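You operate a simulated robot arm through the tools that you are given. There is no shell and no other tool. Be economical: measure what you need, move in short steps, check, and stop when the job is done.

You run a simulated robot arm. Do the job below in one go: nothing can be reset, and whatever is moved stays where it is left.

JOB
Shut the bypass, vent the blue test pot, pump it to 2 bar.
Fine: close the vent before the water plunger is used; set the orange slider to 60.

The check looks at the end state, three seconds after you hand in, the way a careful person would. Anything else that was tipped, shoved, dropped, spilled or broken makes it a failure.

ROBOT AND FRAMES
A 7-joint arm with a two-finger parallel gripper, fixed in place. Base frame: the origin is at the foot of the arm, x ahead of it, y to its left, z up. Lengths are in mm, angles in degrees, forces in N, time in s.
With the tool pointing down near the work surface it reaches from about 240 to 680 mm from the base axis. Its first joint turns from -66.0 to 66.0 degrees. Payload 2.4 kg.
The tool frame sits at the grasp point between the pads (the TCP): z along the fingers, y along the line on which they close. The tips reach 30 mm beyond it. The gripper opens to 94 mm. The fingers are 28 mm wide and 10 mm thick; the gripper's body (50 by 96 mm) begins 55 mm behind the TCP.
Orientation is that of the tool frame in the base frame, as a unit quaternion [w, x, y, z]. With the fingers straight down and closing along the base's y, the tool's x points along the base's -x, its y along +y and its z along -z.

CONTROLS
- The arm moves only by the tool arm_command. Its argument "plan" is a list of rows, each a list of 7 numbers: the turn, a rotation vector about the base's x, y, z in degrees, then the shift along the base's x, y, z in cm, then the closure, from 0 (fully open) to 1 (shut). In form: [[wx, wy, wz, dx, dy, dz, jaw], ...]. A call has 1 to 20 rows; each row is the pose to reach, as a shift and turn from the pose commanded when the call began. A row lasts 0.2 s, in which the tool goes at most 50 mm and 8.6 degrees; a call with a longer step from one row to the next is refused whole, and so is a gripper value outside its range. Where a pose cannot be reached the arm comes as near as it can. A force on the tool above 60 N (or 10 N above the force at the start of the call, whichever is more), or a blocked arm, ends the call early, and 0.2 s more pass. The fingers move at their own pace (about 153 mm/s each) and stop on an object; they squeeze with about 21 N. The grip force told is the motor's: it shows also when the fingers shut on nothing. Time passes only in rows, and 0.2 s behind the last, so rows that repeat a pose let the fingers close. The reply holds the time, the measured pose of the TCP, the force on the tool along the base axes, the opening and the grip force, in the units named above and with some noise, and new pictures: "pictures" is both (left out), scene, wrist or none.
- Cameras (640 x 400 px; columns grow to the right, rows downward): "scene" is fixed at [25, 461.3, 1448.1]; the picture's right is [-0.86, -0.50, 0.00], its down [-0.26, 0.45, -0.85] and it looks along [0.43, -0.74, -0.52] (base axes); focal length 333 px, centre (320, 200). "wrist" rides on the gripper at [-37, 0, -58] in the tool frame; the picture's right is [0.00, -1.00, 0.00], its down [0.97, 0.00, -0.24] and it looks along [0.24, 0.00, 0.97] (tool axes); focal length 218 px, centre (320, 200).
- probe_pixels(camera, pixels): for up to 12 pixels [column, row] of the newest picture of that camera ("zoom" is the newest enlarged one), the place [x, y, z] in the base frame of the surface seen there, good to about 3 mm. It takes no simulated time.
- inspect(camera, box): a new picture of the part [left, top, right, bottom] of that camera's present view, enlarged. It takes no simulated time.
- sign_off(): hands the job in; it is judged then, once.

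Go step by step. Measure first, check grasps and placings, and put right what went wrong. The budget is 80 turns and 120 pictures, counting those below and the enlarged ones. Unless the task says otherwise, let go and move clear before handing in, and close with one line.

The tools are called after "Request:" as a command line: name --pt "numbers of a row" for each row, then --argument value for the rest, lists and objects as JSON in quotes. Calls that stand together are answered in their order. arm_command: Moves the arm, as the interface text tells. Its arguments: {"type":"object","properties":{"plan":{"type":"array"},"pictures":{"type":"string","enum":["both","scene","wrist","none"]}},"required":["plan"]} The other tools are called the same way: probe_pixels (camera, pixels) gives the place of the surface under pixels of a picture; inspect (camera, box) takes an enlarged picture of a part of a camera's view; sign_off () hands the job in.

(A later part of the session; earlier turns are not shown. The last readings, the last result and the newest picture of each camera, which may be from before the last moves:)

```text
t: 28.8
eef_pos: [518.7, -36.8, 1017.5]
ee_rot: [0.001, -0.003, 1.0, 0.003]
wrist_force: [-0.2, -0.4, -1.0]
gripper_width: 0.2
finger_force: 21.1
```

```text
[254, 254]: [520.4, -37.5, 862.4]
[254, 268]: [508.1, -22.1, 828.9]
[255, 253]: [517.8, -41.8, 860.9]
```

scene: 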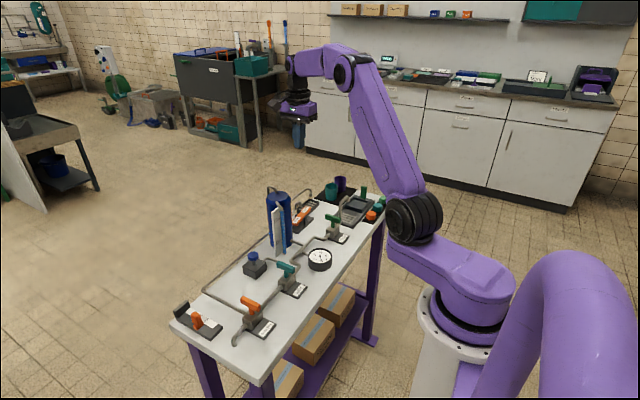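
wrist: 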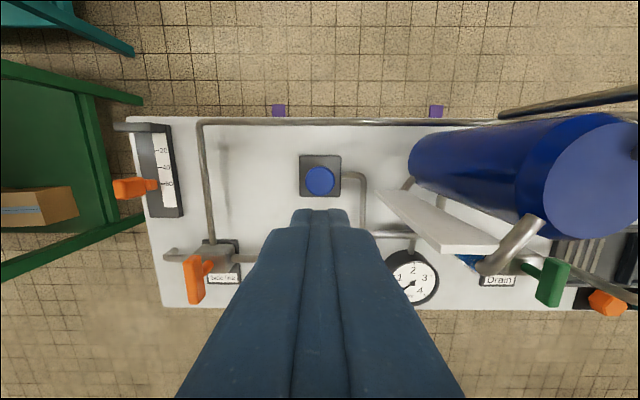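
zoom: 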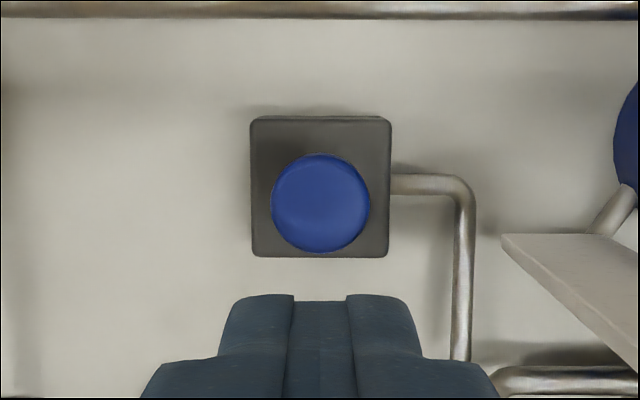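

Request:
probe_pixels --camera "zoom" --pixels '[[320, 203], [280, 203], [360, 203], [320, 160], [320, 245], [265, 130], [375, 130], [508, 240]]'

Request:
probe_pixels --camera "wrist" --pixels '[[425, 225], [495, 245], [382, 195], [505, 262]]'

```text
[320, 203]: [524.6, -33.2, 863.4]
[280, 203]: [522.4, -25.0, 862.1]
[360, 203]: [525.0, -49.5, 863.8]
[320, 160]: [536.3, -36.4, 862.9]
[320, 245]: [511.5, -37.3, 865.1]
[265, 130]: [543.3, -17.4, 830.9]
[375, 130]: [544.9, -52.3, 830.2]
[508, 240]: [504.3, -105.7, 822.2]
```

```text
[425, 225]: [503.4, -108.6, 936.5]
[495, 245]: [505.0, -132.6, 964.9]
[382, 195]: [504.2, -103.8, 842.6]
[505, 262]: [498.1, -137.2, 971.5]
```

The plunger's middle is (524,-37), top 863, with the board edge 19 mm clear of the gripper body. I'll press about half a stroke and watch the gauge.

Request:
arm_command --pt "0 0 0 0.5 0 -4 1" --pt "0 0 0 0.5 0 -8 1" --pt "0 0 0 0.5 0 -11 1" --pt "0 0 0 0.5 0 -12 1" --pt "0 0 0 0.5 0 -12.5 1" --pt "0 0 0 0.5 0 -13 1" --pt "0 0 0 0.5 0 -13.4 1" --pictures "scene"

Request:
inspect --camera "scene" --box '[230, 230, 340, 290]'

```text
t: 30.4
eef_pos: [526.6, -34.3, 884.9]
ee_rot: [0.001, -0.002, 1.0, 0.003]
wrist_force: [2.1, -0.3, 3.4]
gripper_width: 0.0
finger_force: 20.8
```

scene: 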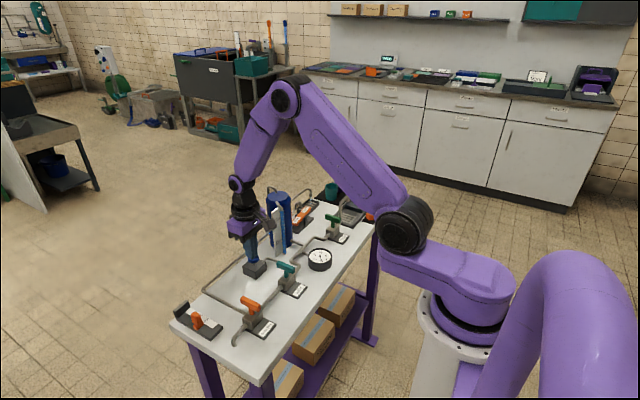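

```text
5.82 times, centred on (285, 260) of scene
```

zoom: 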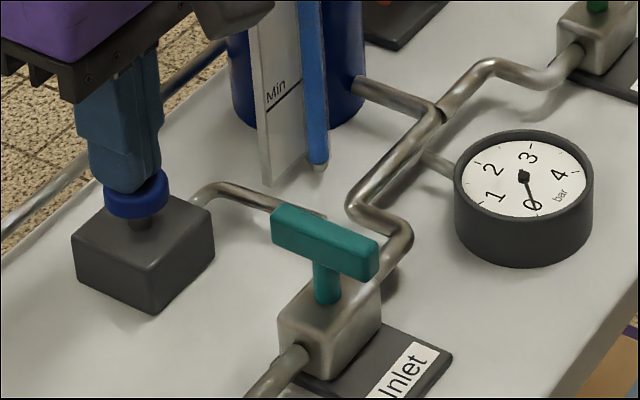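

The plunger is pressed about 8 mm and the gauge still shows 0. I'll go on down to see when a stroke counts.

Request:
arm_command --pt "0 0 0 0 0 -0.4 1" --pt "0 0 0 0 0 -0.8 1" --pt "0 0 0 0 0 -1.0 1" --pt "0 0 0 0 0 -1.2 1" --pictures "none"

Request:
inspect --camera "scene" --box '[230, 230, 340, 290]'

```text
t: 31.4
eef_pos: [525.4, -34.5, 872.8]
ee_rot: [0.0, -0.002, 1.0, 0.002]
wrist_force: [2.3, -0.8, 7.2]
gripper_width: 0.1
finger_force: 20.8
```

```text
5.82 times, centred on (285, 260) of scene
```

zoom: 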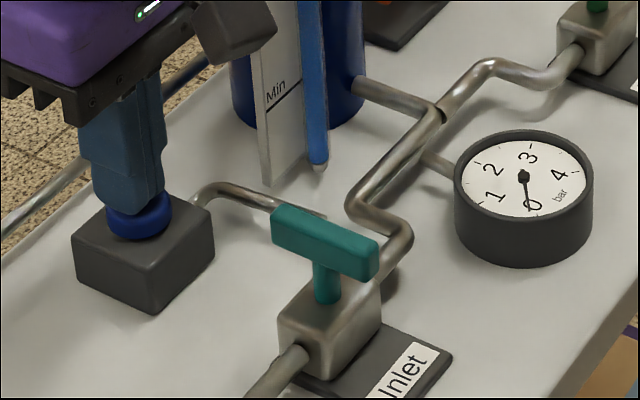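

The plunger is nearly fully down and the needle seems to have moved a little past 0. I'll let it rise and read the gauge.

Request:
arm_command --pt "0 0 0 0 0 1.5 1" --pt "0 0 0 0 0 2.6 1" --pt "0 0 0 0 0 2.6 1" --pictures "none"

Request:
inspect --camera "scene" --box '[230, 230, 340, 290]'

Request:
inspect --camera "scene" --box '[300, 240, 340, 280]'

```text
t: 32.2
eef_pos: [523.2, -33.8, 899.0]
ee_rot: [-0.002, -0.001, 1.0, 0.002]
wrist_force: [-0.5, 0.8, 0.3]
gripper_width: 0.0
finger_force: 20.8
```

```text
5.82 times, centred on (285, 260) of scene
```

zoom: 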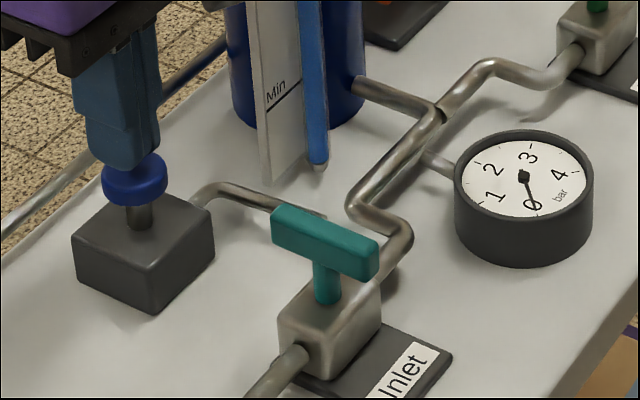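

```text
10.00 times, centred on (320, 260) of scene
```

zoom: 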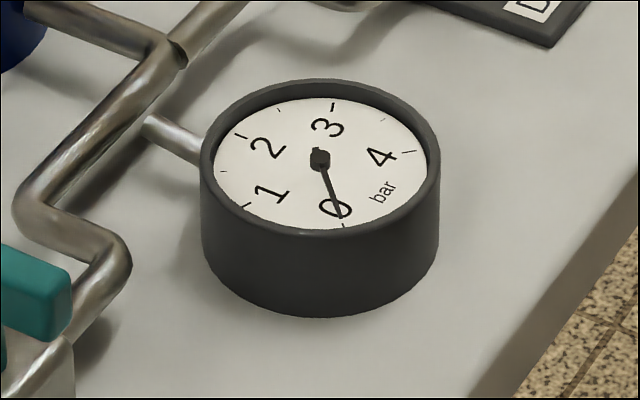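

The needle fell back to 0, so the stroke may not have been full. I'll press again down to the stop and hold a moment.

Request:
arm_command --pt "0 0 0 0 -0.2 -1 1" --pt "0 0 0 0 -0.2 -2 1" --pt "0 0 0 0 -0.2 -2.6 1" --pt "0 0 0 0 -0.2 -3 1" --pt "0 0 0 0 -0.2 -3.3 1" --pt "0 0 0 0 -0.2 -3.5 1" --pictures "none"

Request:
inspect --camera "scene" --box '[230, 230, 340, 290]'

Request:
inspect --camera "scene" --box '[300, 240, 340, 280]'

```text
t: 33.5
eef_pos: [525.7, -35.3, 871.6]
ee_rot: [0.004, -0.002, 1.0, 0.003]
wrist_force: [-10.8, 0.8, 33.2]
gripper_width: 0.1
finger_force: 21.5
stopped in row 6: the force on the tool passed its limit (the readings are from after the stop); the commanded pose is now the measured one
```

```text
5.82 times, centred on (285, 260) of scene
```

zoom: 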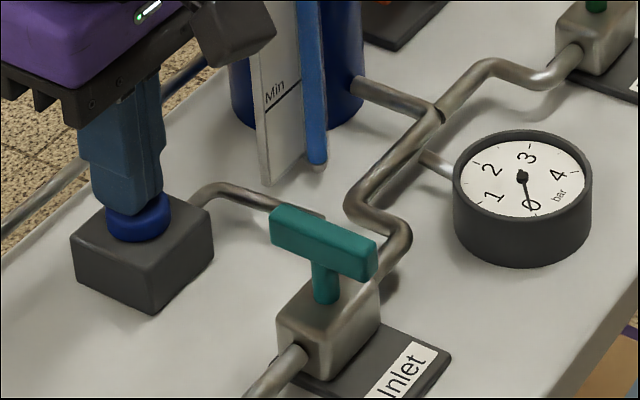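

```text
10.00 times, centred on (320, 260) of scene
```

zoom: 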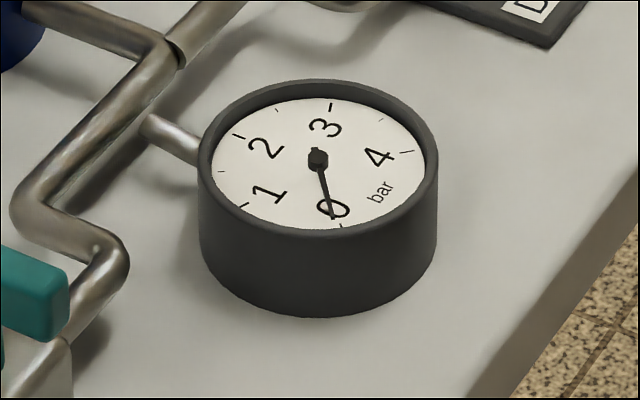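

The plunger hits its stop at TCP z≈872 and the gauge shows ~0.15 bar. I'll ease off the force but keep it down for a second, to see whether the pressure leaks away.

Request:
arm_command --pt "0 0 0 0 0 0.1 1" --pt "0 0 0 0 0 0.1 1" --pt "0 0 0 0 0 0.1 1" --pt "0 0 0 0 0 0.1 1" --pt "0 0 0 0 0 0.1 1" --pictures "none"

Request:
inspect --camera "scene" --box '[300, 240, 340, 280]'

Request:
inspect --camera "scene" --box '[265, 180, 335, 240]'

```text
t: 34.7
eef_pos: [527.3, -35.5, 870.1]
ee_rot: [0.002, -0.003, 1.0, 0.003]
wrist_force: [-3.1, 3.1, 38.2]
gripper_width: 0.0
finger_force: 21.0
```

```text
10.00 times, centred on (320, 260) of scene
```

zoom: 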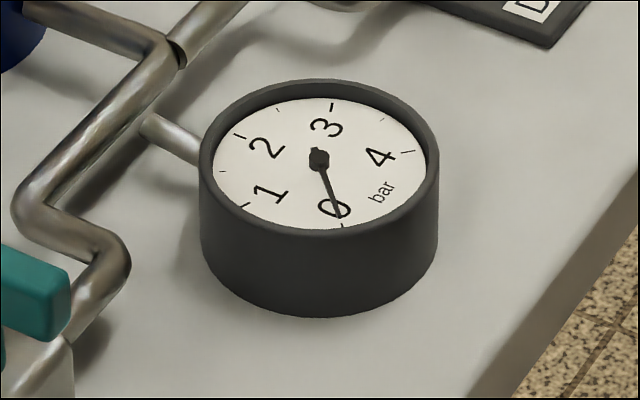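

```text
6.67 times, centred on (300, 210) of scene
```

zoom: 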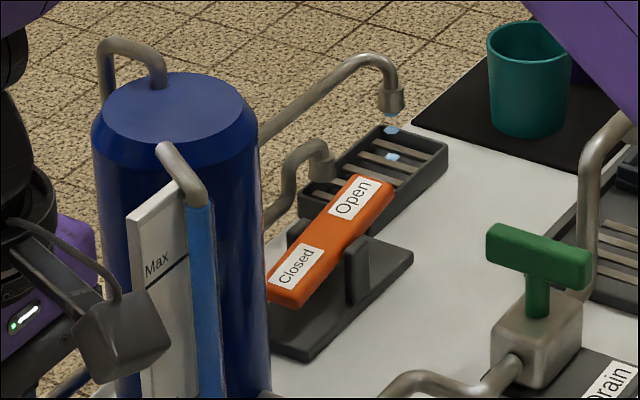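

The pressure leaks away, and water drips at the tall outlet by the tray (zoom 392,125): the vent rocker is not fully down on Closed (its Open end is slightly lower than at the start). I'll let the plunger up and go back, turned -90°, to press nearer its end.

Request:
arm_command --pt "0 0 0 0 0 3 1" --pt "0 0 0 0 0 7.5 1" --pt "0 0 0 0 0 12 1" --pt "0 0 0 0 0 16.5 1" --pt "0 0 0 0 0 21 1" --pt "0 0 -8 0 -2 23.5 1" --pt "0 0 -16 0 -4 24 1" --pt "0 0 -24 0 -6 24 1" --pt "0 0 -32 0 -8 24 1" --pt "0 0 -40 0.2 -10 24 1" --pt "0 0 -48 0.3 -12 24 1" --pt "0 0 -56 0.4 -14 24 1" --pt "0 0 -64 0.5 -16 24 1" --pt "0 0 -72 0.5 -18 24 1" --pt "0 0 -80 0.5 -20 24 1" --pt "0 0 -88 0.5 -22 24 1" --pt "0 0 -90 0.5 -24 24 1" --pt "0 0 -90 0.5 -25.5 24 1" --pictures "both"

Request:
inspect --camera "scene" --box '[265, 180, 335, 240]'

```text
t: 38.5
eef_pos: [530.1, -288.7, 1110.9]
ee_rot: [0.003, 0.705, 0.709, 0.001]
wrist_force: [0.5, 0.2, 0.4]
gripper_width: 0.0
finger_force: 20.5
```

scene: 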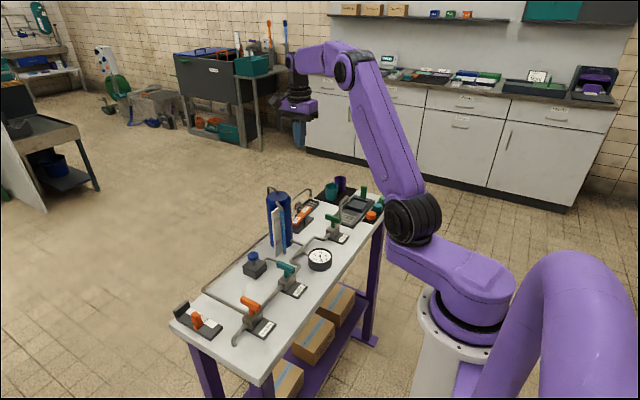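
wrist: 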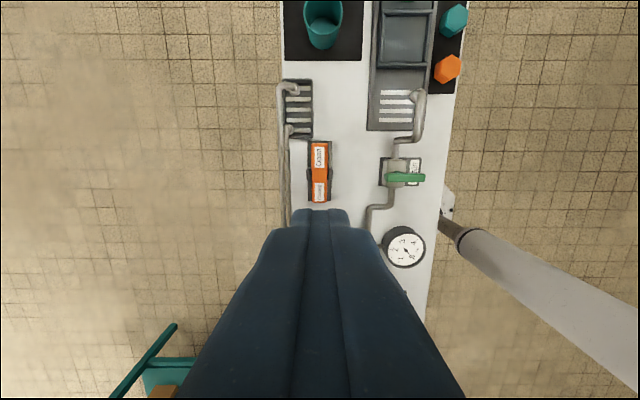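

```text
6.67 times, centred on (300, 210) of scene
```

zoom: 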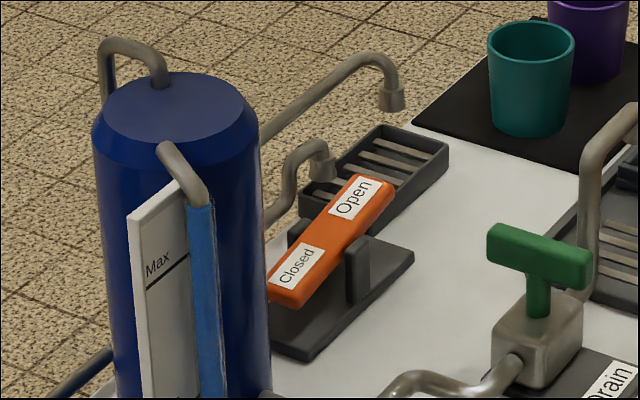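

Compared with the start, the rocker's Open end (zoom 370,180) is lower by about 10 zoom pixels, so the vent is only partly shut. I'll probe it and the tank edge.

Request:
probe_pixels --camera "wrist" --pixels '[[319, 146], [319, 158], [319, 170], [319, 185], [319, 199]]'

Request:
probe_pixels --camera "zoom" --pixels '[[250, 150], [225, 120], [180, 90], [100, 120], [250, 130], [160, 45], [392, 95], [285, 292]]'

```text
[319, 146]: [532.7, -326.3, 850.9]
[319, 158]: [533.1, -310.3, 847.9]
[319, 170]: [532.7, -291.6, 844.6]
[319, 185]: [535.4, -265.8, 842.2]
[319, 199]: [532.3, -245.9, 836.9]
```

```text
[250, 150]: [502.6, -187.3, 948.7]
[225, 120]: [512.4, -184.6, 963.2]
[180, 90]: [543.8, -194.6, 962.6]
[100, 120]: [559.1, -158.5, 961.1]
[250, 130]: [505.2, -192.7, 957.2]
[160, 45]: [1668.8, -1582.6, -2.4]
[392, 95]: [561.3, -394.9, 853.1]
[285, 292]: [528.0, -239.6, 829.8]
```

The rocker is tilted 10° instead of 16°. I'll lean the tool 15° (tips toward +y, body away from the tank) and go above the Closed end.

Request:
arm_command --pt "5 0 0 0.1 0.5 -3 1" --pt "10 0 0 0.2 1 -6 1" --pt "15 0 0 0.3 2 -9 1" --pt "15 0 0 0.3 3 -12 1" --pt "15 0 0 0.3 3.6 -16 1" --pt "15 0 0 0.3 3.6 -19 1" --pictures "both"

Request:
inspect --camera "scene" --box '[250, 160, 340, 240]'

```text
t: 39.9
eef_pos: [535.1, -254.1, 919.6]
ee_rot: [-0.089, 0.7, 0.703, 0.094]
wrist_force: [-0.5, -0.4, 0.3]
gripper_width: 0.2
finger_force: 21.7
```

scene: 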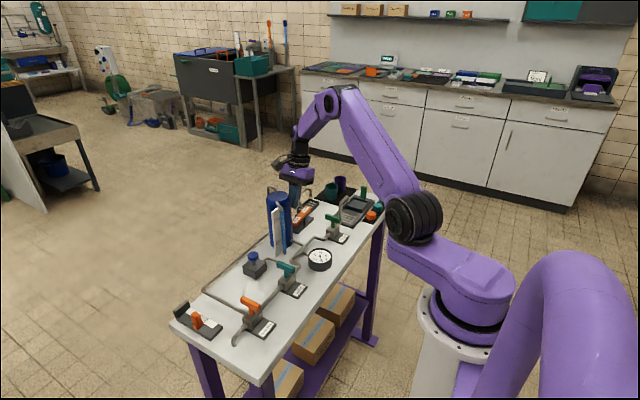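
wrist: 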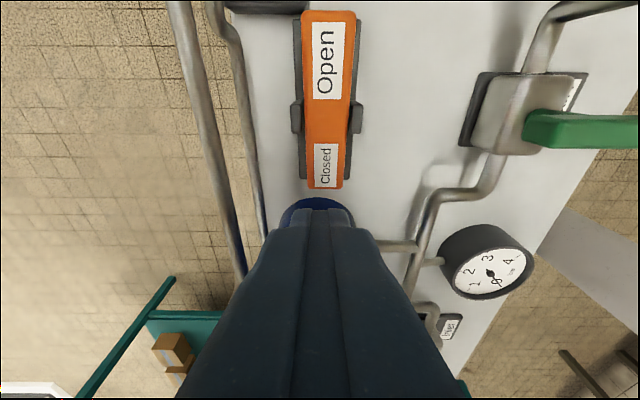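

```text
5.00 times, centred on (295, 200) of scene
```

zoom: 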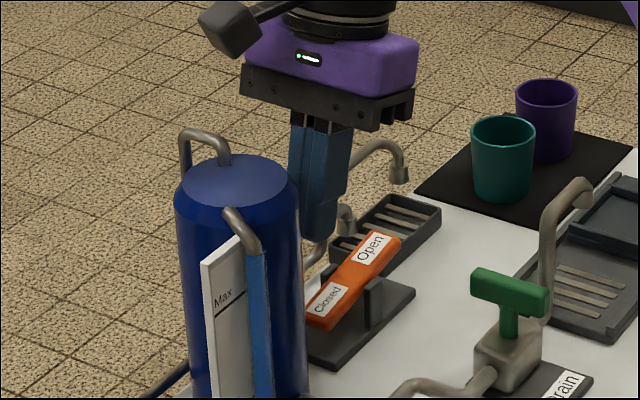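

The tips are above the Closed end and clear of the tank. I'll press down in small steps.

Request:
arm_command --pt "0 0 0 0 0 -2.5 1" --pt "0 0 0 0 0 -4.2 1" --pt "0 0 0 0 0 -4.8 1" --pt "0 0 0 0 0 -5.1 1" --pt "0 0 0 0 0 -5.4 1" --pt "0 0 0 0 0 -5.7 1" --pt "0 0 0 0 0 -6.0 1" --pictures "wrist"

Request:
inspect --camera "scene" --box '[265, 180, 335, 240]'

```text
t: 41.5
eef_pos: [534.8, -255.8, 866.1]
ee_rot: [-0.089, 0.699, 0.703, 0.095]
wrist_force: [-5.3, 3.9, 13.2]
gripper_width: 0.2
finger_force: 20.9
stopped in row 7: the force on the tool passed its limit (the readings are from after the stop); the commanded pose is now the measured one
```

wrist: 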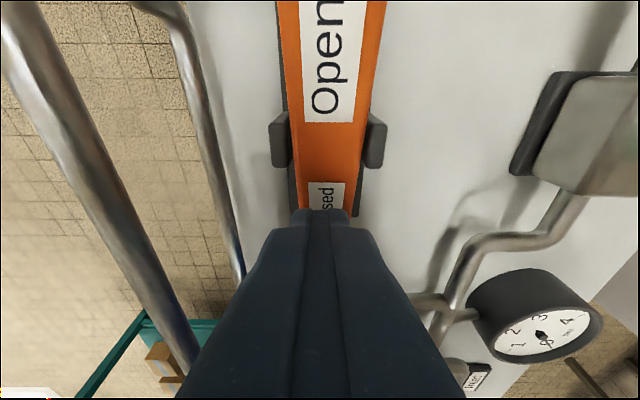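

```text
6.67 times, centred on (300, 210) of scene
```

zoom: 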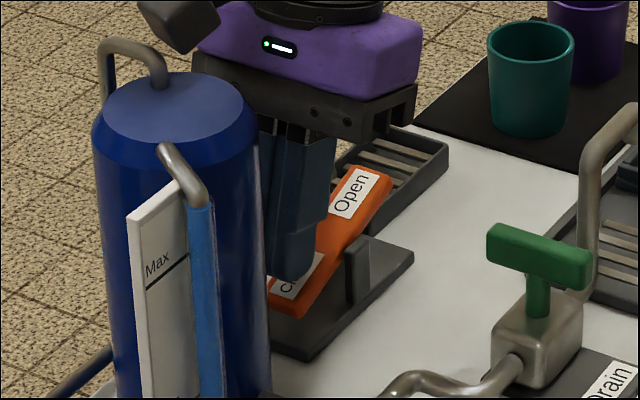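

The rocker's Open end is back at its starting height (zoom 350,165), so the vent met its stop. I'll back off along the lean, straighten and check.

Request:
arm_command --pt "0 0 0 0 -0.3 3 1" --pt "0 0 0 0 -1 7 1" --pt "-5 0 0 0 -2 11 1" --pt "-10 0 0 0 -3 15 1" --pt "-15 0 0 0 -3 19 1" --pt "-15 0 0 0 -3 23 1" --pictures "both"

Request:
inspect --camera "scene" --box '[265, 180, 335, 240]'

Request:
probe_pixels --camera "wrist" --pixels '[[319, 146], [319, 158], [319, 170], [319, 185], [319, 199]]'

```text
t: 42.9
eef_pos: [536.3, -288.4, 1095.4]
ee_rot: [0.003, 0.705, 0.709, 0.002]
wrist_force: [0.4, -0.4, 0.6]
gripper_width: 0.2
finger_force: 21.5
```

scene: 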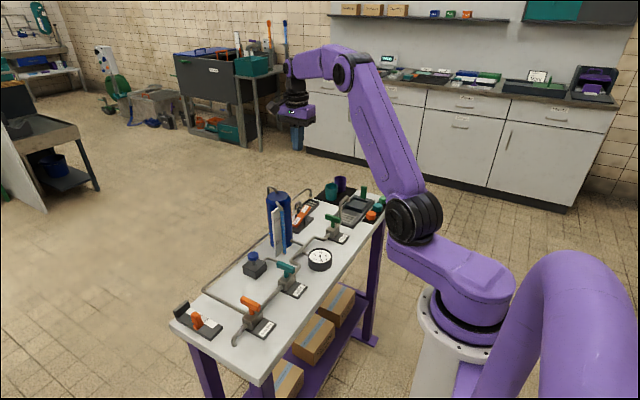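
wrist: 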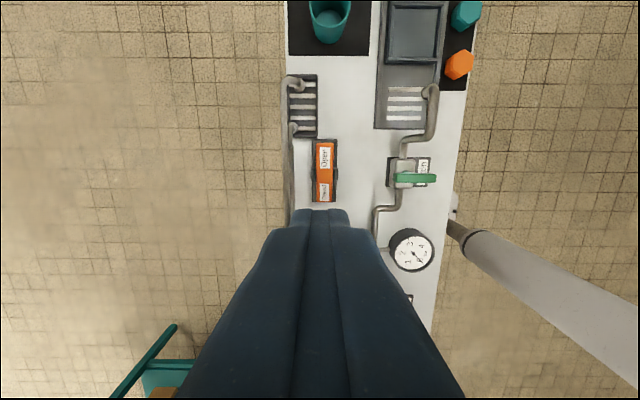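

```text
6.67 times, centred on (300, 210) of scene
```

zoom: 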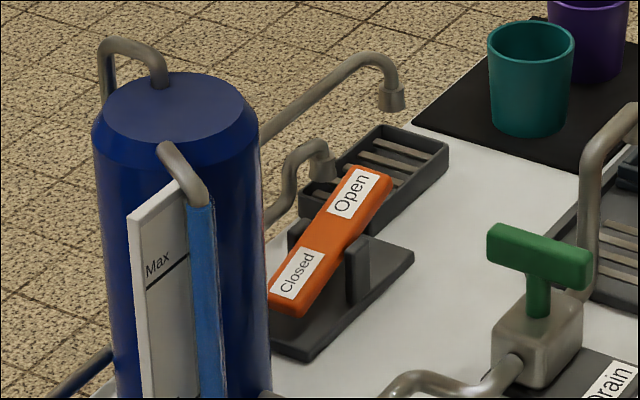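

```text
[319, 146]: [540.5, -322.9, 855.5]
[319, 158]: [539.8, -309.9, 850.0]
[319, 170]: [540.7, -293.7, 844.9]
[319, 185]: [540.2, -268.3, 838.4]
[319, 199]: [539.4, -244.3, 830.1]
```

The rocker slope matches the start, so the vent is fully closed. Back to the plunger.

Request:
arm_command --pt "0 0 8 -0.2 2.2 0 1" --pt "0 0 16 -0.3 4.4 0 1" --pt "0 0 24 -0.5 6.6 0 1" --pt "0 0 32 -0.6 8.8 0 1" --pt "0 0 40 -0.8 11 0 1" --pt "0 0 48 -1 13.5 0 1" --pt "0 0 56 -1.2 16 0 1" --pt "0 0 64 -1.2 18.5 0 1" --pt "0 0 72 -1.2 21 0 1" --pt "0 0 80 -1.2 23.5 0 1" --pt "0 0 88 -1.2 25.1 0 1" --pt "0 0 90 -1.2 25.1 -4 1" --pt "0 0 90 -1.2 25.1 -8 1" --pt "0 0 90 -1.2 25.1 -12 1" --pt "0 0 90 -1.2 25.1 -16 1" --pt "0 0 90 -1.2 25.1 -19.5 1" --pictures "wrist"

```text
t: 46.2
eef_pos: [521.3, -34.2, 900.7]
ee_rot: [0.0, -0.003, 1.0, 0.003]
wrist_force: [0.5, -0.7, 0.8]
gripper_width: 0.0
finger_force: 20.6
```

wrist: 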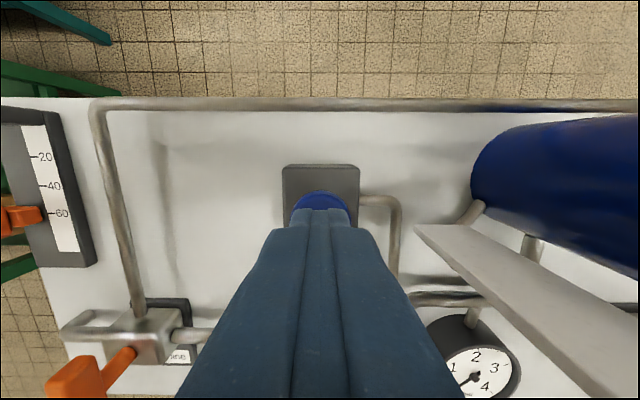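

The tips are over the plunger. One stroke down to TCP z≈873 and up, then read the gauge.

Request:
arm_command --pt "0 0 0 0.2 -0.2 -1.0 1" --pt "0 0 0 0.2 -0.2 -2.0 1" --pt "0 0 0 0.2 -0.2 -2.75 1" --pt "0 0 0 0.2 -0.2 -2.75 1" --pt "0 0 0 0.2 -0.2 -1 1" --pt "0 0 0 0.2 -0.2 0 1" --pt "0 0 0 0.2 -0.2 0 1" --pictures "none"

Request:
inspect --camera "scene" --box '[300, 240, 340, 280]'

```text
t: 47.9
eef_pos: [524.4, -34.8, 901.6]
ee_rot: [0.0, -0.004, 1.0, 0.004]
wrist_force: [-1.1, -0.7, 0.2]
gripper_width: 0.0
finger_force: 21.4
```

```text
10.00 times, centred on (320, 260) of scene
```

zoom: 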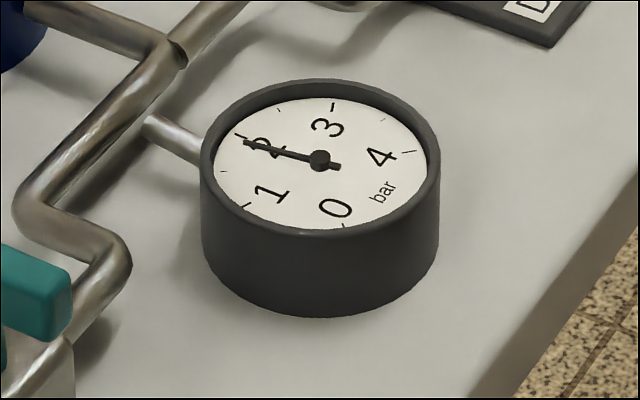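

One stroke brought the needle (tip 243,142) almost to the 2 tick (240,136). I'll wait a second and read again, for drift.

Request:
arm_command --pt "0 0 0 0 0 0 1" --pt "0 0 0 0 0 0 1" --pt "0 0 0 0 0 0 1" --pt "0 0 0 0 0 0 1" --pt "0 0 0 0 0 0 1" --pt "0 0 0 0 0 0 1" --pt "0 0 0 0 0 0 1" --pt "0 0 0 0 0 0 1" --pictures "none"

Request:
inspect --camera "scene" --box '[300, 240, 340, 280]'

Request:
inspect --camera "scene" --box '[308, 246, 332, 270]'

```text
t: 49.6
eef_pos: [524.8, -34.4, 900.9]
ee_rot: [0.0, -0.003, 1.0, 0.003]
wrist_force: [0.1, 0.2, 0.0]
gripper_width: 0.0
finger_force: 21.2
```

```text
10.00 times, centred on (320, 260) of scene
```

zoom: 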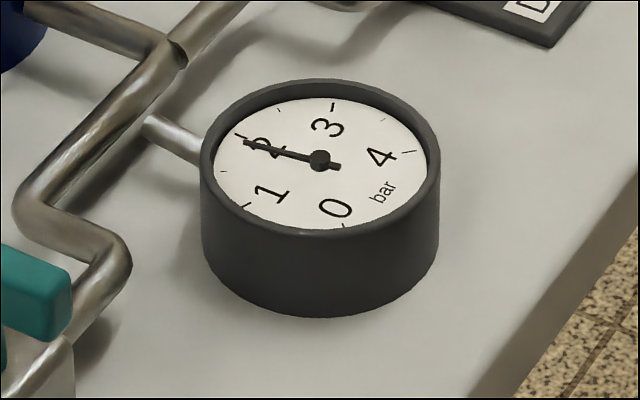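

```text
16.00 times, centred on (320, 258) of scene
```

zoom: 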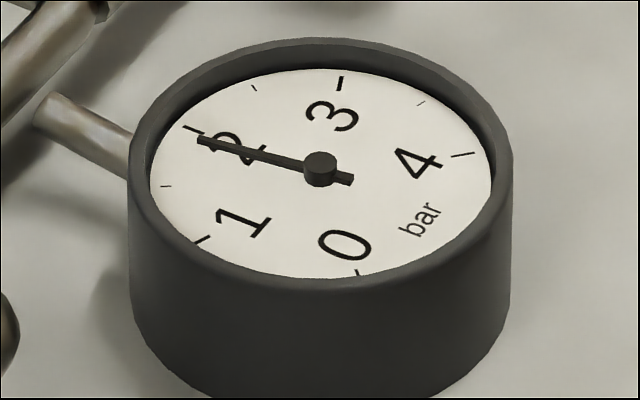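

The reading is steady at about 1.9. I'll rise and look at the gauge from above for an accurate reading.

Request:
arm_command --pt "0 0 0 0 0 4 1" --pt "0 0 0 0 0 8.5 1" --pt "0 0 0 -2 -2 12 1" --pt "0 0 0 -5 -4 13 1" --pt "0 0 0 -8.5 -7 13 1" --pt "0 0 0 -11 -10 13 1" --pt "0 0 0 -11 -11 13 1" --pictures "wrist"

```text
t: 51.2
eef_pos: [413.9, -145.5, 1032.0]
ee_rot: [0.0, -0.003, 1.0, 0.003]
wrist_force: [0.5, -0.6, -0.1]
gripper_width: 0.0
finger_force: 21.1
```

wrist: 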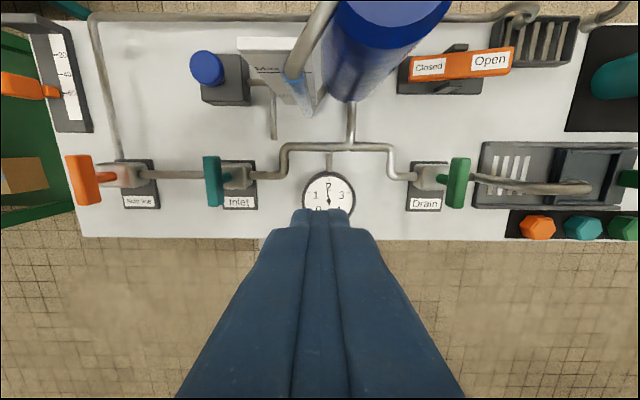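

Request:
inspect --camera "wrist" --box '[298, 165, 358, 215]'

```text
8.00 times, centred on (328, 190) of wrist
```

zoom: 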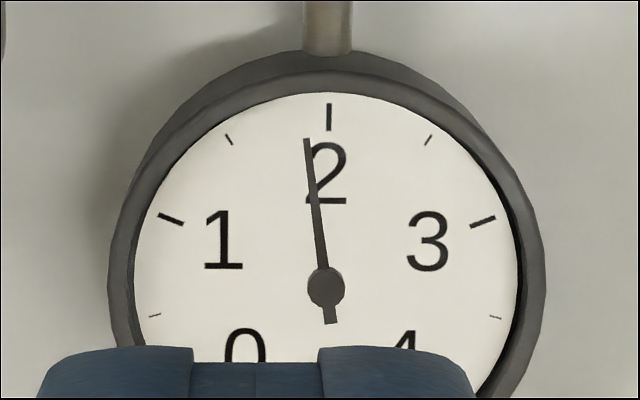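

From above the needle is about 7.7° short of the 2 tick, i.e. about 1.88 bar. I'll go back and add a very short press in fine steps.

Request:
arm_command --pt "0 0 0 0 1 0 1" --pt "0 0 0 2.5 4 0 1" --pt "0 0 0 6 7 0 1" --pt "0 0 0 9 9 -1 1" --pt "0 0 0 11 11 -4 1" --pt "0 0 0 11 11 -8.5 1" --pt "0 0 0 11 11 -12.5 1" --pt "0 0 0 11 11 -13.4 1" --pt "0 0 0 11 11 -13.6 1" --pictures "scene"

Request:
inspect --camera "scene" --box '[230, 235, 280, 285]'

Request:
inspect --camera "scene" --box '[308, 246, 332, 270]'

```text
t: 53.2
eef_pos: [524.2, -36.2, 895.1]
ee_rot: [0.001, -0.003, 1.0, 0.004]
wrist_force: [-0.4, 0.1, 0.5]
gripper_width: 0.0
finger_force: 20.6
```

scene: 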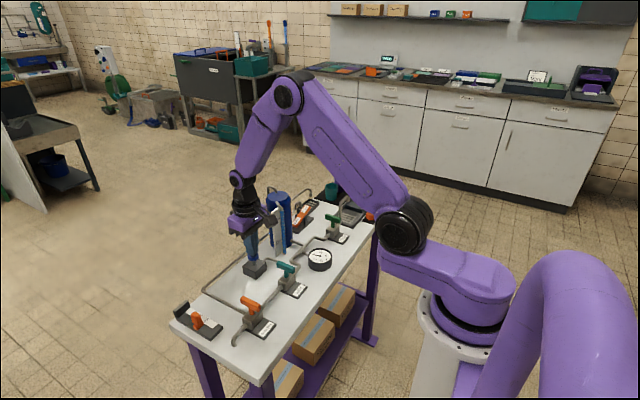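

```text
8.00 times, centred on (255, 260) of scene
```

zoom: 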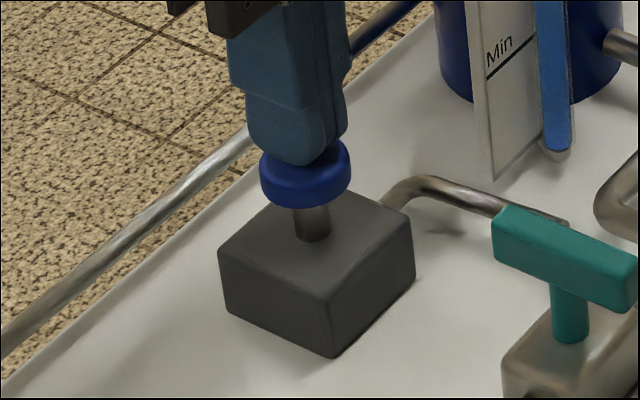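

```text
16.00 times, centred on (320, 258) of scene
```

zoom: 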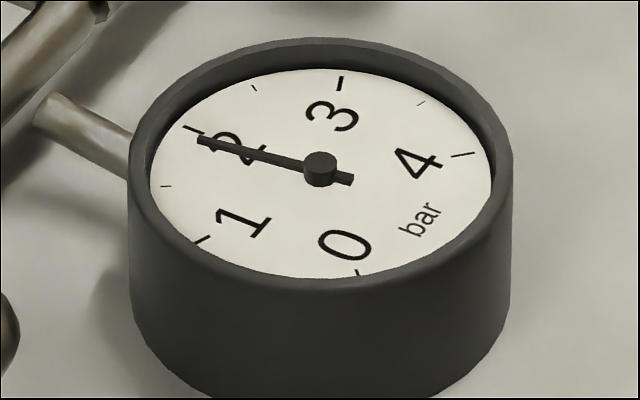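

Not yet touching and the gauge is unchanged. I'll go 3.5 mm lower in small steps and read.

Request:
arm_command --pt "0 0 0 0 0 -0.15 1" --pt "0 0 0 0 0 -0.25 1" --pt "0 0 0 0 0 -0.35 1" --pt "0 0 0 0 0 -0.35 1" --pictures "none"

Request:
inspect --camera "scene" --box '[308, 246, 332, 270]'

```text
t: 54.2
eef_pos: [523.7, -36.0, 891.0]
ee_rot: [0.0, -0.003, 1.0, 0.003]
wrist_force: [-0.1, -0.4, 1.1]
gripper_width: 0.0
finger_force: 20.6
```

```text
16.00 times, centred on (320, 258) of scene
```

zoom: 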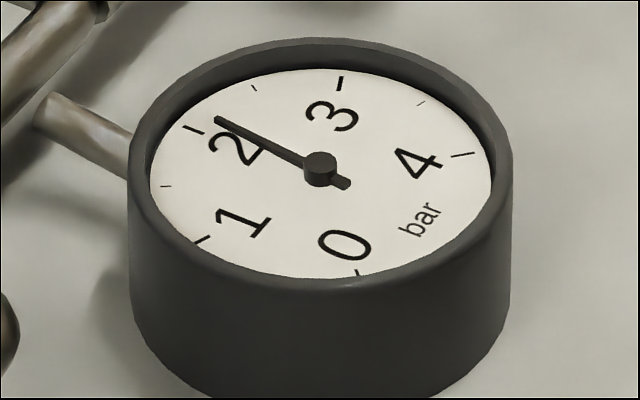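

The needle passed to roughly 2.1. I'll lift off and read it precisely from above.

Request:
arm_command --pt "0 0 0 0 0 3 1" --pt "0 0 0 0 0 7.5 1" --pt "0 0 0 -1 -1 12 1" --pt "0 0 0 -4 -3 14 1" --pt "0 0 0 -7.5 -6 14 1" --pt "0 0 0 -10.5 -9 14 1" --pt "0 0 0 -11 -11 14 1" --pictures "none"

Request:
inspect --camera "wrist" --box '[298, 165, 358, 215]'

```text
t: 55.9
eef_pos: [413.7, -146.2, 1031.8]
ee_rot: [0.0, -0.004, 1.0, 0.002]
wrist_force: [0.2, -0.9, -0.2]
gripper_width: 0.3
finger_force: 20.7
```

```text
8.00 times, centred on (328, 190) of wrist
```

zoom: 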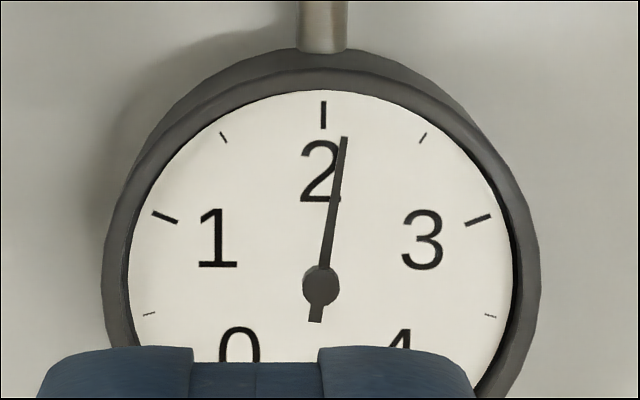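

From above it now reads about 2.13 bar. To land on 2 and keep the order clean (vent fully shut before pumping), I'll vent again and repump more exactly. First back over the Open end.

Request:
arm_command --pt "0 0 -8 0 -1.5 3 1" --pt "0 0 -16 0 -3 6 1" --pt "0 0 -24 1 -5 7 1" --pt "0 0 -32 2.5 -7 7 1" --pt "0 0 -40 4 -9 7 1" --pt "0 0 -48 5.5 -11 7 1" --pt "0 0 -56 7 -13 7 1" --pt "0 0 -64 9 -15 6 1" --pt "0 0 -72 11 -17 4 1" --pt "0 0 -80 11.9 -17.2 0 1" --pt "0 0 -88 11.9 -17.2 -4 1" --pt "0 0 -90 11.9 -17.2 -8 1" --pt "0 0 -90 11.9 -17.2 -11 1" --pt "0 0 -90 11.9 -17.2 -11 1" --pictures "both"

```text
t: 58.9
eef_pos: [534.3, -318.1, 921.4]
ee_rot: [0.003, 0.705, 0.709, 0.001]
wrist_force: [0.4, 0.0, 0.1]
gripper_width: 0.0
finger_force: 21.0
```

scene: 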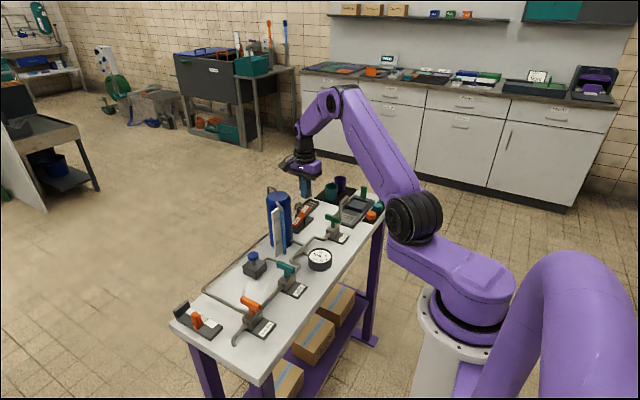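
wrist: 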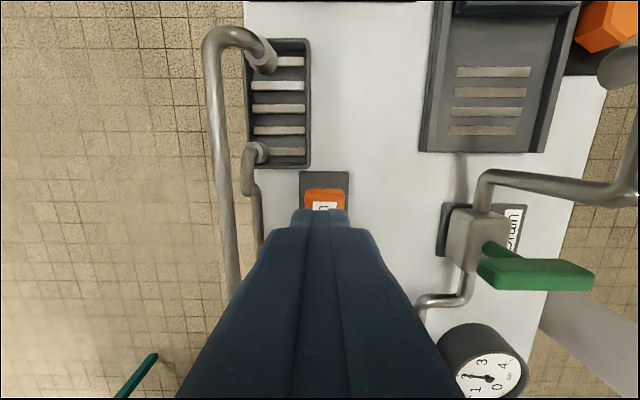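

Same pose as the first vent press; I'll press, lift and wait for the pressure to fall.

Request:
arm_command --pt "0 0 0 -0.1 -0.2 -2 1" --pt "0 0 0 -0.1 -0.2 -3.2 1" --pt "0 0 0 -0.1 -0.2 -3.9 1" --pt "0 0 0 -0.1 -0.2 -4.5 1" --pt "0 0 0 -0.1 -0.2 -5.1 1" --pt "0 0 0 -0.1 -0.2 -5.7 1" --pt "0 0 0 -0.1 -0.2 -5.9 1" --pt "0 0 0 -0.1 -0.2 -3 1" --pt "0 0 0 -0.1 -0.2 1 1" --pt "0 0 0 -0.1 -0.2 3 1" --pt "0 0 0 -0.1 -0.2 3 1" --pt "0 0 0 -0.1 -0.2 3 1" --pictures "none"

Request:
inspect --camera "scene" --box '[265, 180, 335, 275]'

```text
t: 61.5
eef_pos: [532.5, -318.4, 949.3]
ee_rot: [0.003, 0.705, 0.709, 0.002]
wrist_force: [0.7, -0.1, -0.2]
gripper_width: 0.0
finger_force: 20.6
```

```text
4.21 times, centred on (300, 228) of scene
```

zoom: 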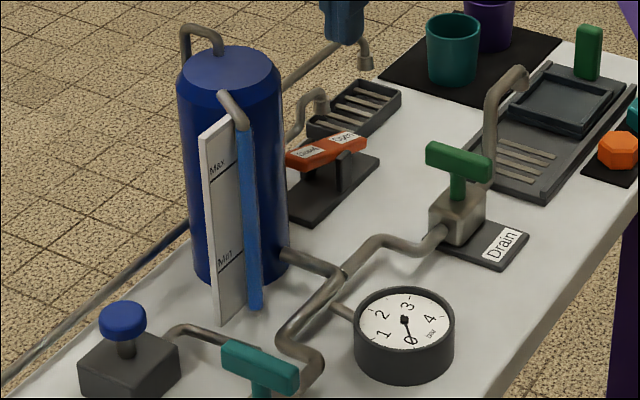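

The gauge is at 0 and the rocker on Open. Now I'll lean 15° and press the Closed end fully down.

Request:
arm_command --pt "5 0 0 0 1.5 1 1" --pt "10 0 0 0 3 1 1" --pt "15 0 0 0 5 0 1" --pt "15 0 0 0 6.4 -2 1" --pt "15 0 0 0 6.4 -4.5 1" --pt "15 0 0 0 6.4 -5.8 1" --pt "15 0 0 0 6.4 -6.6 1" --pt "15 0 0 0 6.4 -7.3 1" --pt "15 0 0 0 6.4 -7.9 1" --pt "15 0 0 0 6.4 -8.4 1" --pt "15 0 0 0 6.4 -8.8 1" --pt "15 0 0 0 6.4 -9.1 1" --pictures "none"

Request:
inspect --camera "scene" --box '[265, 180, 335, 240]'

```text
t: 64.0
eef_pos: [533.7, -255.5, 867.5]
ee_rot: [-0.089, 0.699, 0.703, 0.097]
wrist_force: [-4.9, 3.7, 12.6]
gripper_width: 0.0
finger_force: 20.9
stopped in row 12: the force on the tool passed its limit (the readings are from after the stop); the commanded pose is now the measured one
```

```text
6.67 times, centred on (300, 210) of scene
```

zoom: 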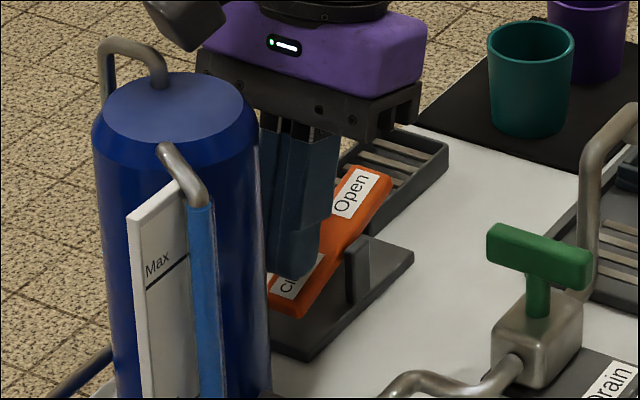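

The rocker is at its stop, with the Open end at its original height (350,165). I'll rise, straighten and confirm by probing.

Request:
arm_command --pt "0 0 0 0 -0.3 3 1" --pt "0 0 0 0 -1 7 1" --pt "-5 0 0 0 -2 11 1" --pt "-10 0 0 0 -3 15 1" --pt "-15 0 0 0 -3 19 1" --pt "-15 0 0 0 -3 23 1" --pictures "wrist"

Request:
probe_pixels --camera "wrist" --pixels '[[321, 146], [321, 158], [321, 170], [321, 185], [321, 199]]'

```text
t: 65.4
eef_pos: [531.1, -286.7, 1095.7]
ee_rot: [0.003, 0.704, 0.71, 0.004]
wrist_force: [-0.4, 0.4, 1.6]
gripper_width: 0.2
finger_force: 20.8
```

wrist: 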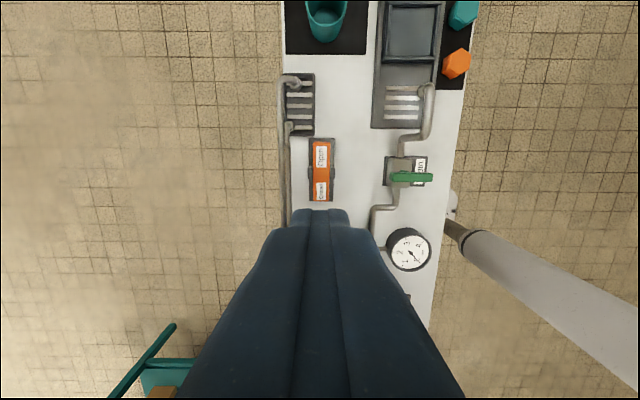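

```text
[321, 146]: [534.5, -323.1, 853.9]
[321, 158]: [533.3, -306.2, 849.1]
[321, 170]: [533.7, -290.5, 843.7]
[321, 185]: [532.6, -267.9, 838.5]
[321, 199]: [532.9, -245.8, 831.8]
```

The vent is fully closed. Back to above the plunger.

Request:
arm_command --pt "0 0 8 -0.1 2.2 0 1" --pt "0 0 16 -0.2 4.4 0 1" --pt "0 0 24 -0.3 6.6 0 1" --pt "0 0 32 -0.4 8.8 0 1" --pt "0 0 40 -0.5 11 0 1" --pt "0 0 48 -0.6 13.5 0 1" --pt "0 0 56 -0.7 16 0 1" --pt "0 0 64 -0.7 18.5 0 1" --pt "0 0 72 -0.7 21 0 1" --pt "0 0 80 -0.7 23.5 0 1" --pt "0 0 88 -0.7 25.1 0 1" --pt "0 0 90 -0.7 25.1 -4 1" --pt "0 0 90 -0.7 25.1 -8 1" --pt "0 0 90 -0.7 25.1 -12 1" --pt "0 0 90 -0.7 25.1 -16 1" --pt "0 0 90 -0.7 25.1 -19.5 1" --pt "0 0 90 -0.7 25.1 -19.5 1" --pictures "scene"

```text
t: 69.0
eef_pos: [526.3, -35.4, 899.9]
ee_rot: [0.0, -0.004, 1.0, 0.006]
wrist_force: [0.4, 0.5, -0.6]
gripper_width: 0.2
finger_force: 21.1
```

scene: 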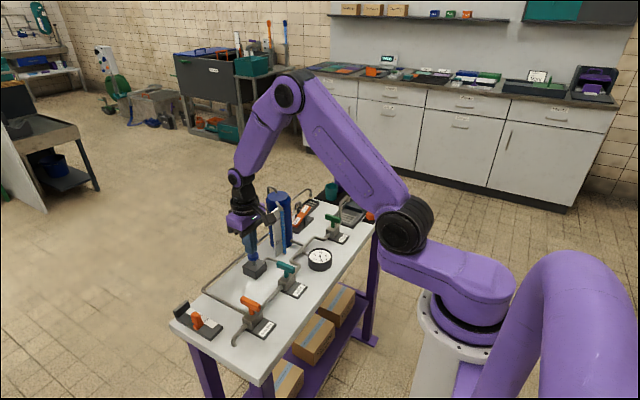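

I'll do a stroke down nearly to the stop and come back just above the button (z≈895), then read.

Request:
arm_command --pt "0 0 0 -0.2 -0.1 -1.0 1" --pt "0 0 0 -0.2 -0.1 -2.0 1" --pt "0 0 0 -0.2 -0.1 -2.6 1" --pt "0 0 0 -0.2 -0.1 -2.6 1" --pt "0 0 0 -0.2 -0.1 -1 1" --pt "0 0 0 -0.2 -0.1 -0.4 1" --pt "0 0 0 -0.2 -0.1 -0.4 1" --pt "0 0 0 -0.2 -0.1 -0.4 1" --pictures "none"

Request:
inspect --camera "scene" --box '[308, 246, 332, 270]'

```text
t: 70.8
eef_pos: [524.0, -35.6, 895.7]
ee_rot: [0.0, -0.004, 1.0, 0.005]
wrist_force: [0.9, 1.0, -0.1]
gripper_width: 0.0
finger_force: 20.5
```

```text
16.00 times, centred on (320, 258) of scene
```

zoom: 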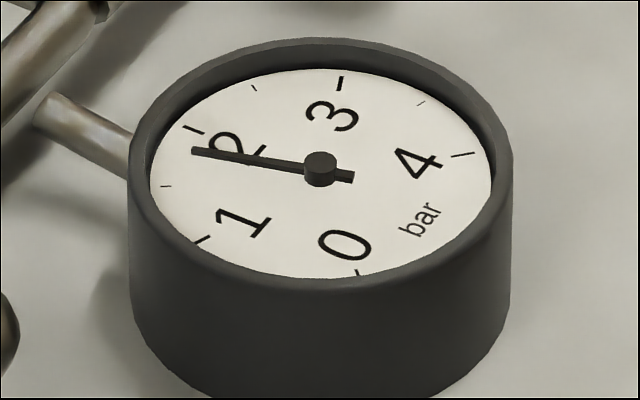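

It reads about 1.79. I'll press in fine increments: first 2.5 mm down, then read while holding.

Request:
arm_command --pt "0 0 0 0 0 -0.15 1" --pt "0 0 0 0 0 -0.27 1" --pt "0 0 0 0 0 -0.27 1" --pt "0 0 0 0 0 -0.27 1" --pictures "none"

Request:
inspect --camera "scene" --box '[308, 246, 332, 270]'

```text
t: 71.8
eef_pos: [522.9, -35.8, 894.3]
ee_rot: [0.0, -0.004, 1.0, 0.006]
wrist_force: [-0.1, -0.1, 0.0]
gripper_width: 0.0
finger_force: 21.2
```

```text
16.00 times, centred on (320, 258) of scene
```

zoom: 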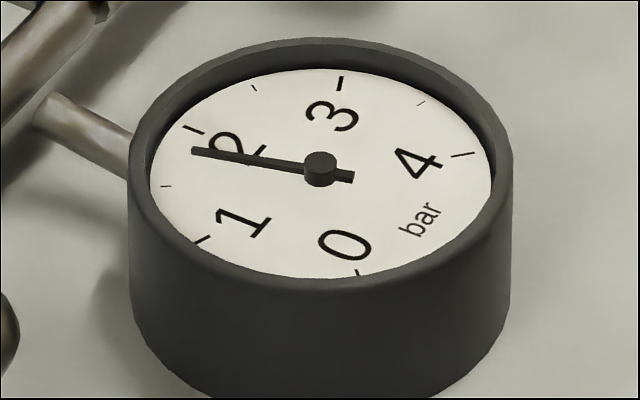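

No change yet, so contact is just below. Another 1.5 mm.

Request:
arm_command --pt "0 0 0 0 0 -0.1 1" --pt "0 0 0 0 0 -0.15 1" --pt "0 0 0 0 0 -0.15 1" --pt "0 0 0 0 0 -0.15 1" --pictures "none"

Request:
inspect --camera "scene" --box '[308, 246, 332, 270]'

```text
t: 72.8
eef_pos: [523.3, -36.2, 892.3]
ee_rot: [0.0, -0.005, 1.0, 0.005]
wrist_force: [0.1, -0.1, 0.9]
gripper_width: 0.0
finger_force: 20.4
```

```text
16.00 times, centred on (320, 258) of scene
```

zoom: 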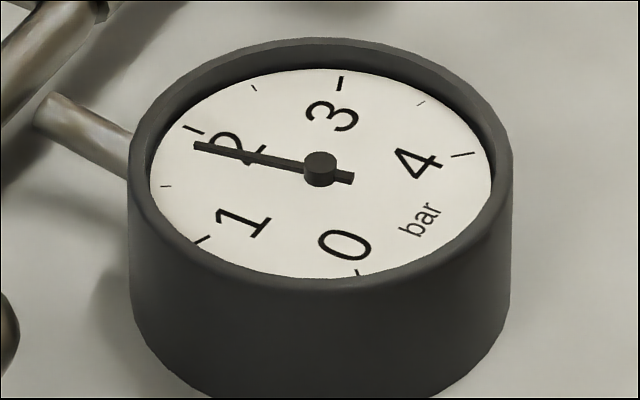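

The needle has started to move (tip 197,146, about 1.84). Another 1.4 mm.

Request:
arm_command --pt "0 0 0 0 0 -0.07 1" --pt "0 0 0 0 0 -0.14 1" --pt "0 0 0 0 0 -0.14 1" --pt "0 0 0 0 0 -0.14 1" --pictures "none"

Request:
inspect --camera "scene" --box '[308, 246, 332, 270]'

```text
t: 73.8
eef_pos: [524.5, -37.2, 892.1]
ee_rot: [0.0, -0.004, 1.0, 0.005]
wrist_force: [-0.1, 0.3, 1.3]
gripper_width: 0.0
finger_force: 21.1
```

```text
16.00 times, centred on (320, 258) of scene
```

zoom: 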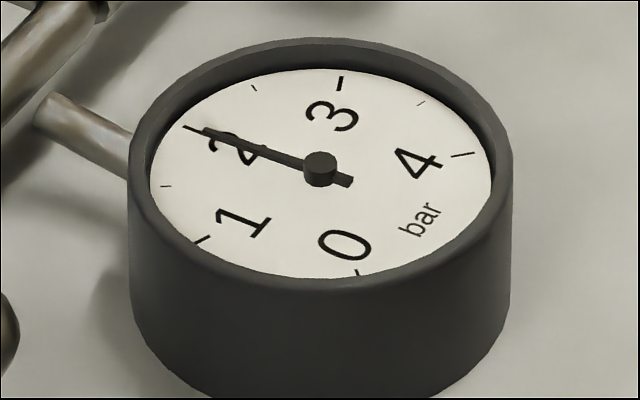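

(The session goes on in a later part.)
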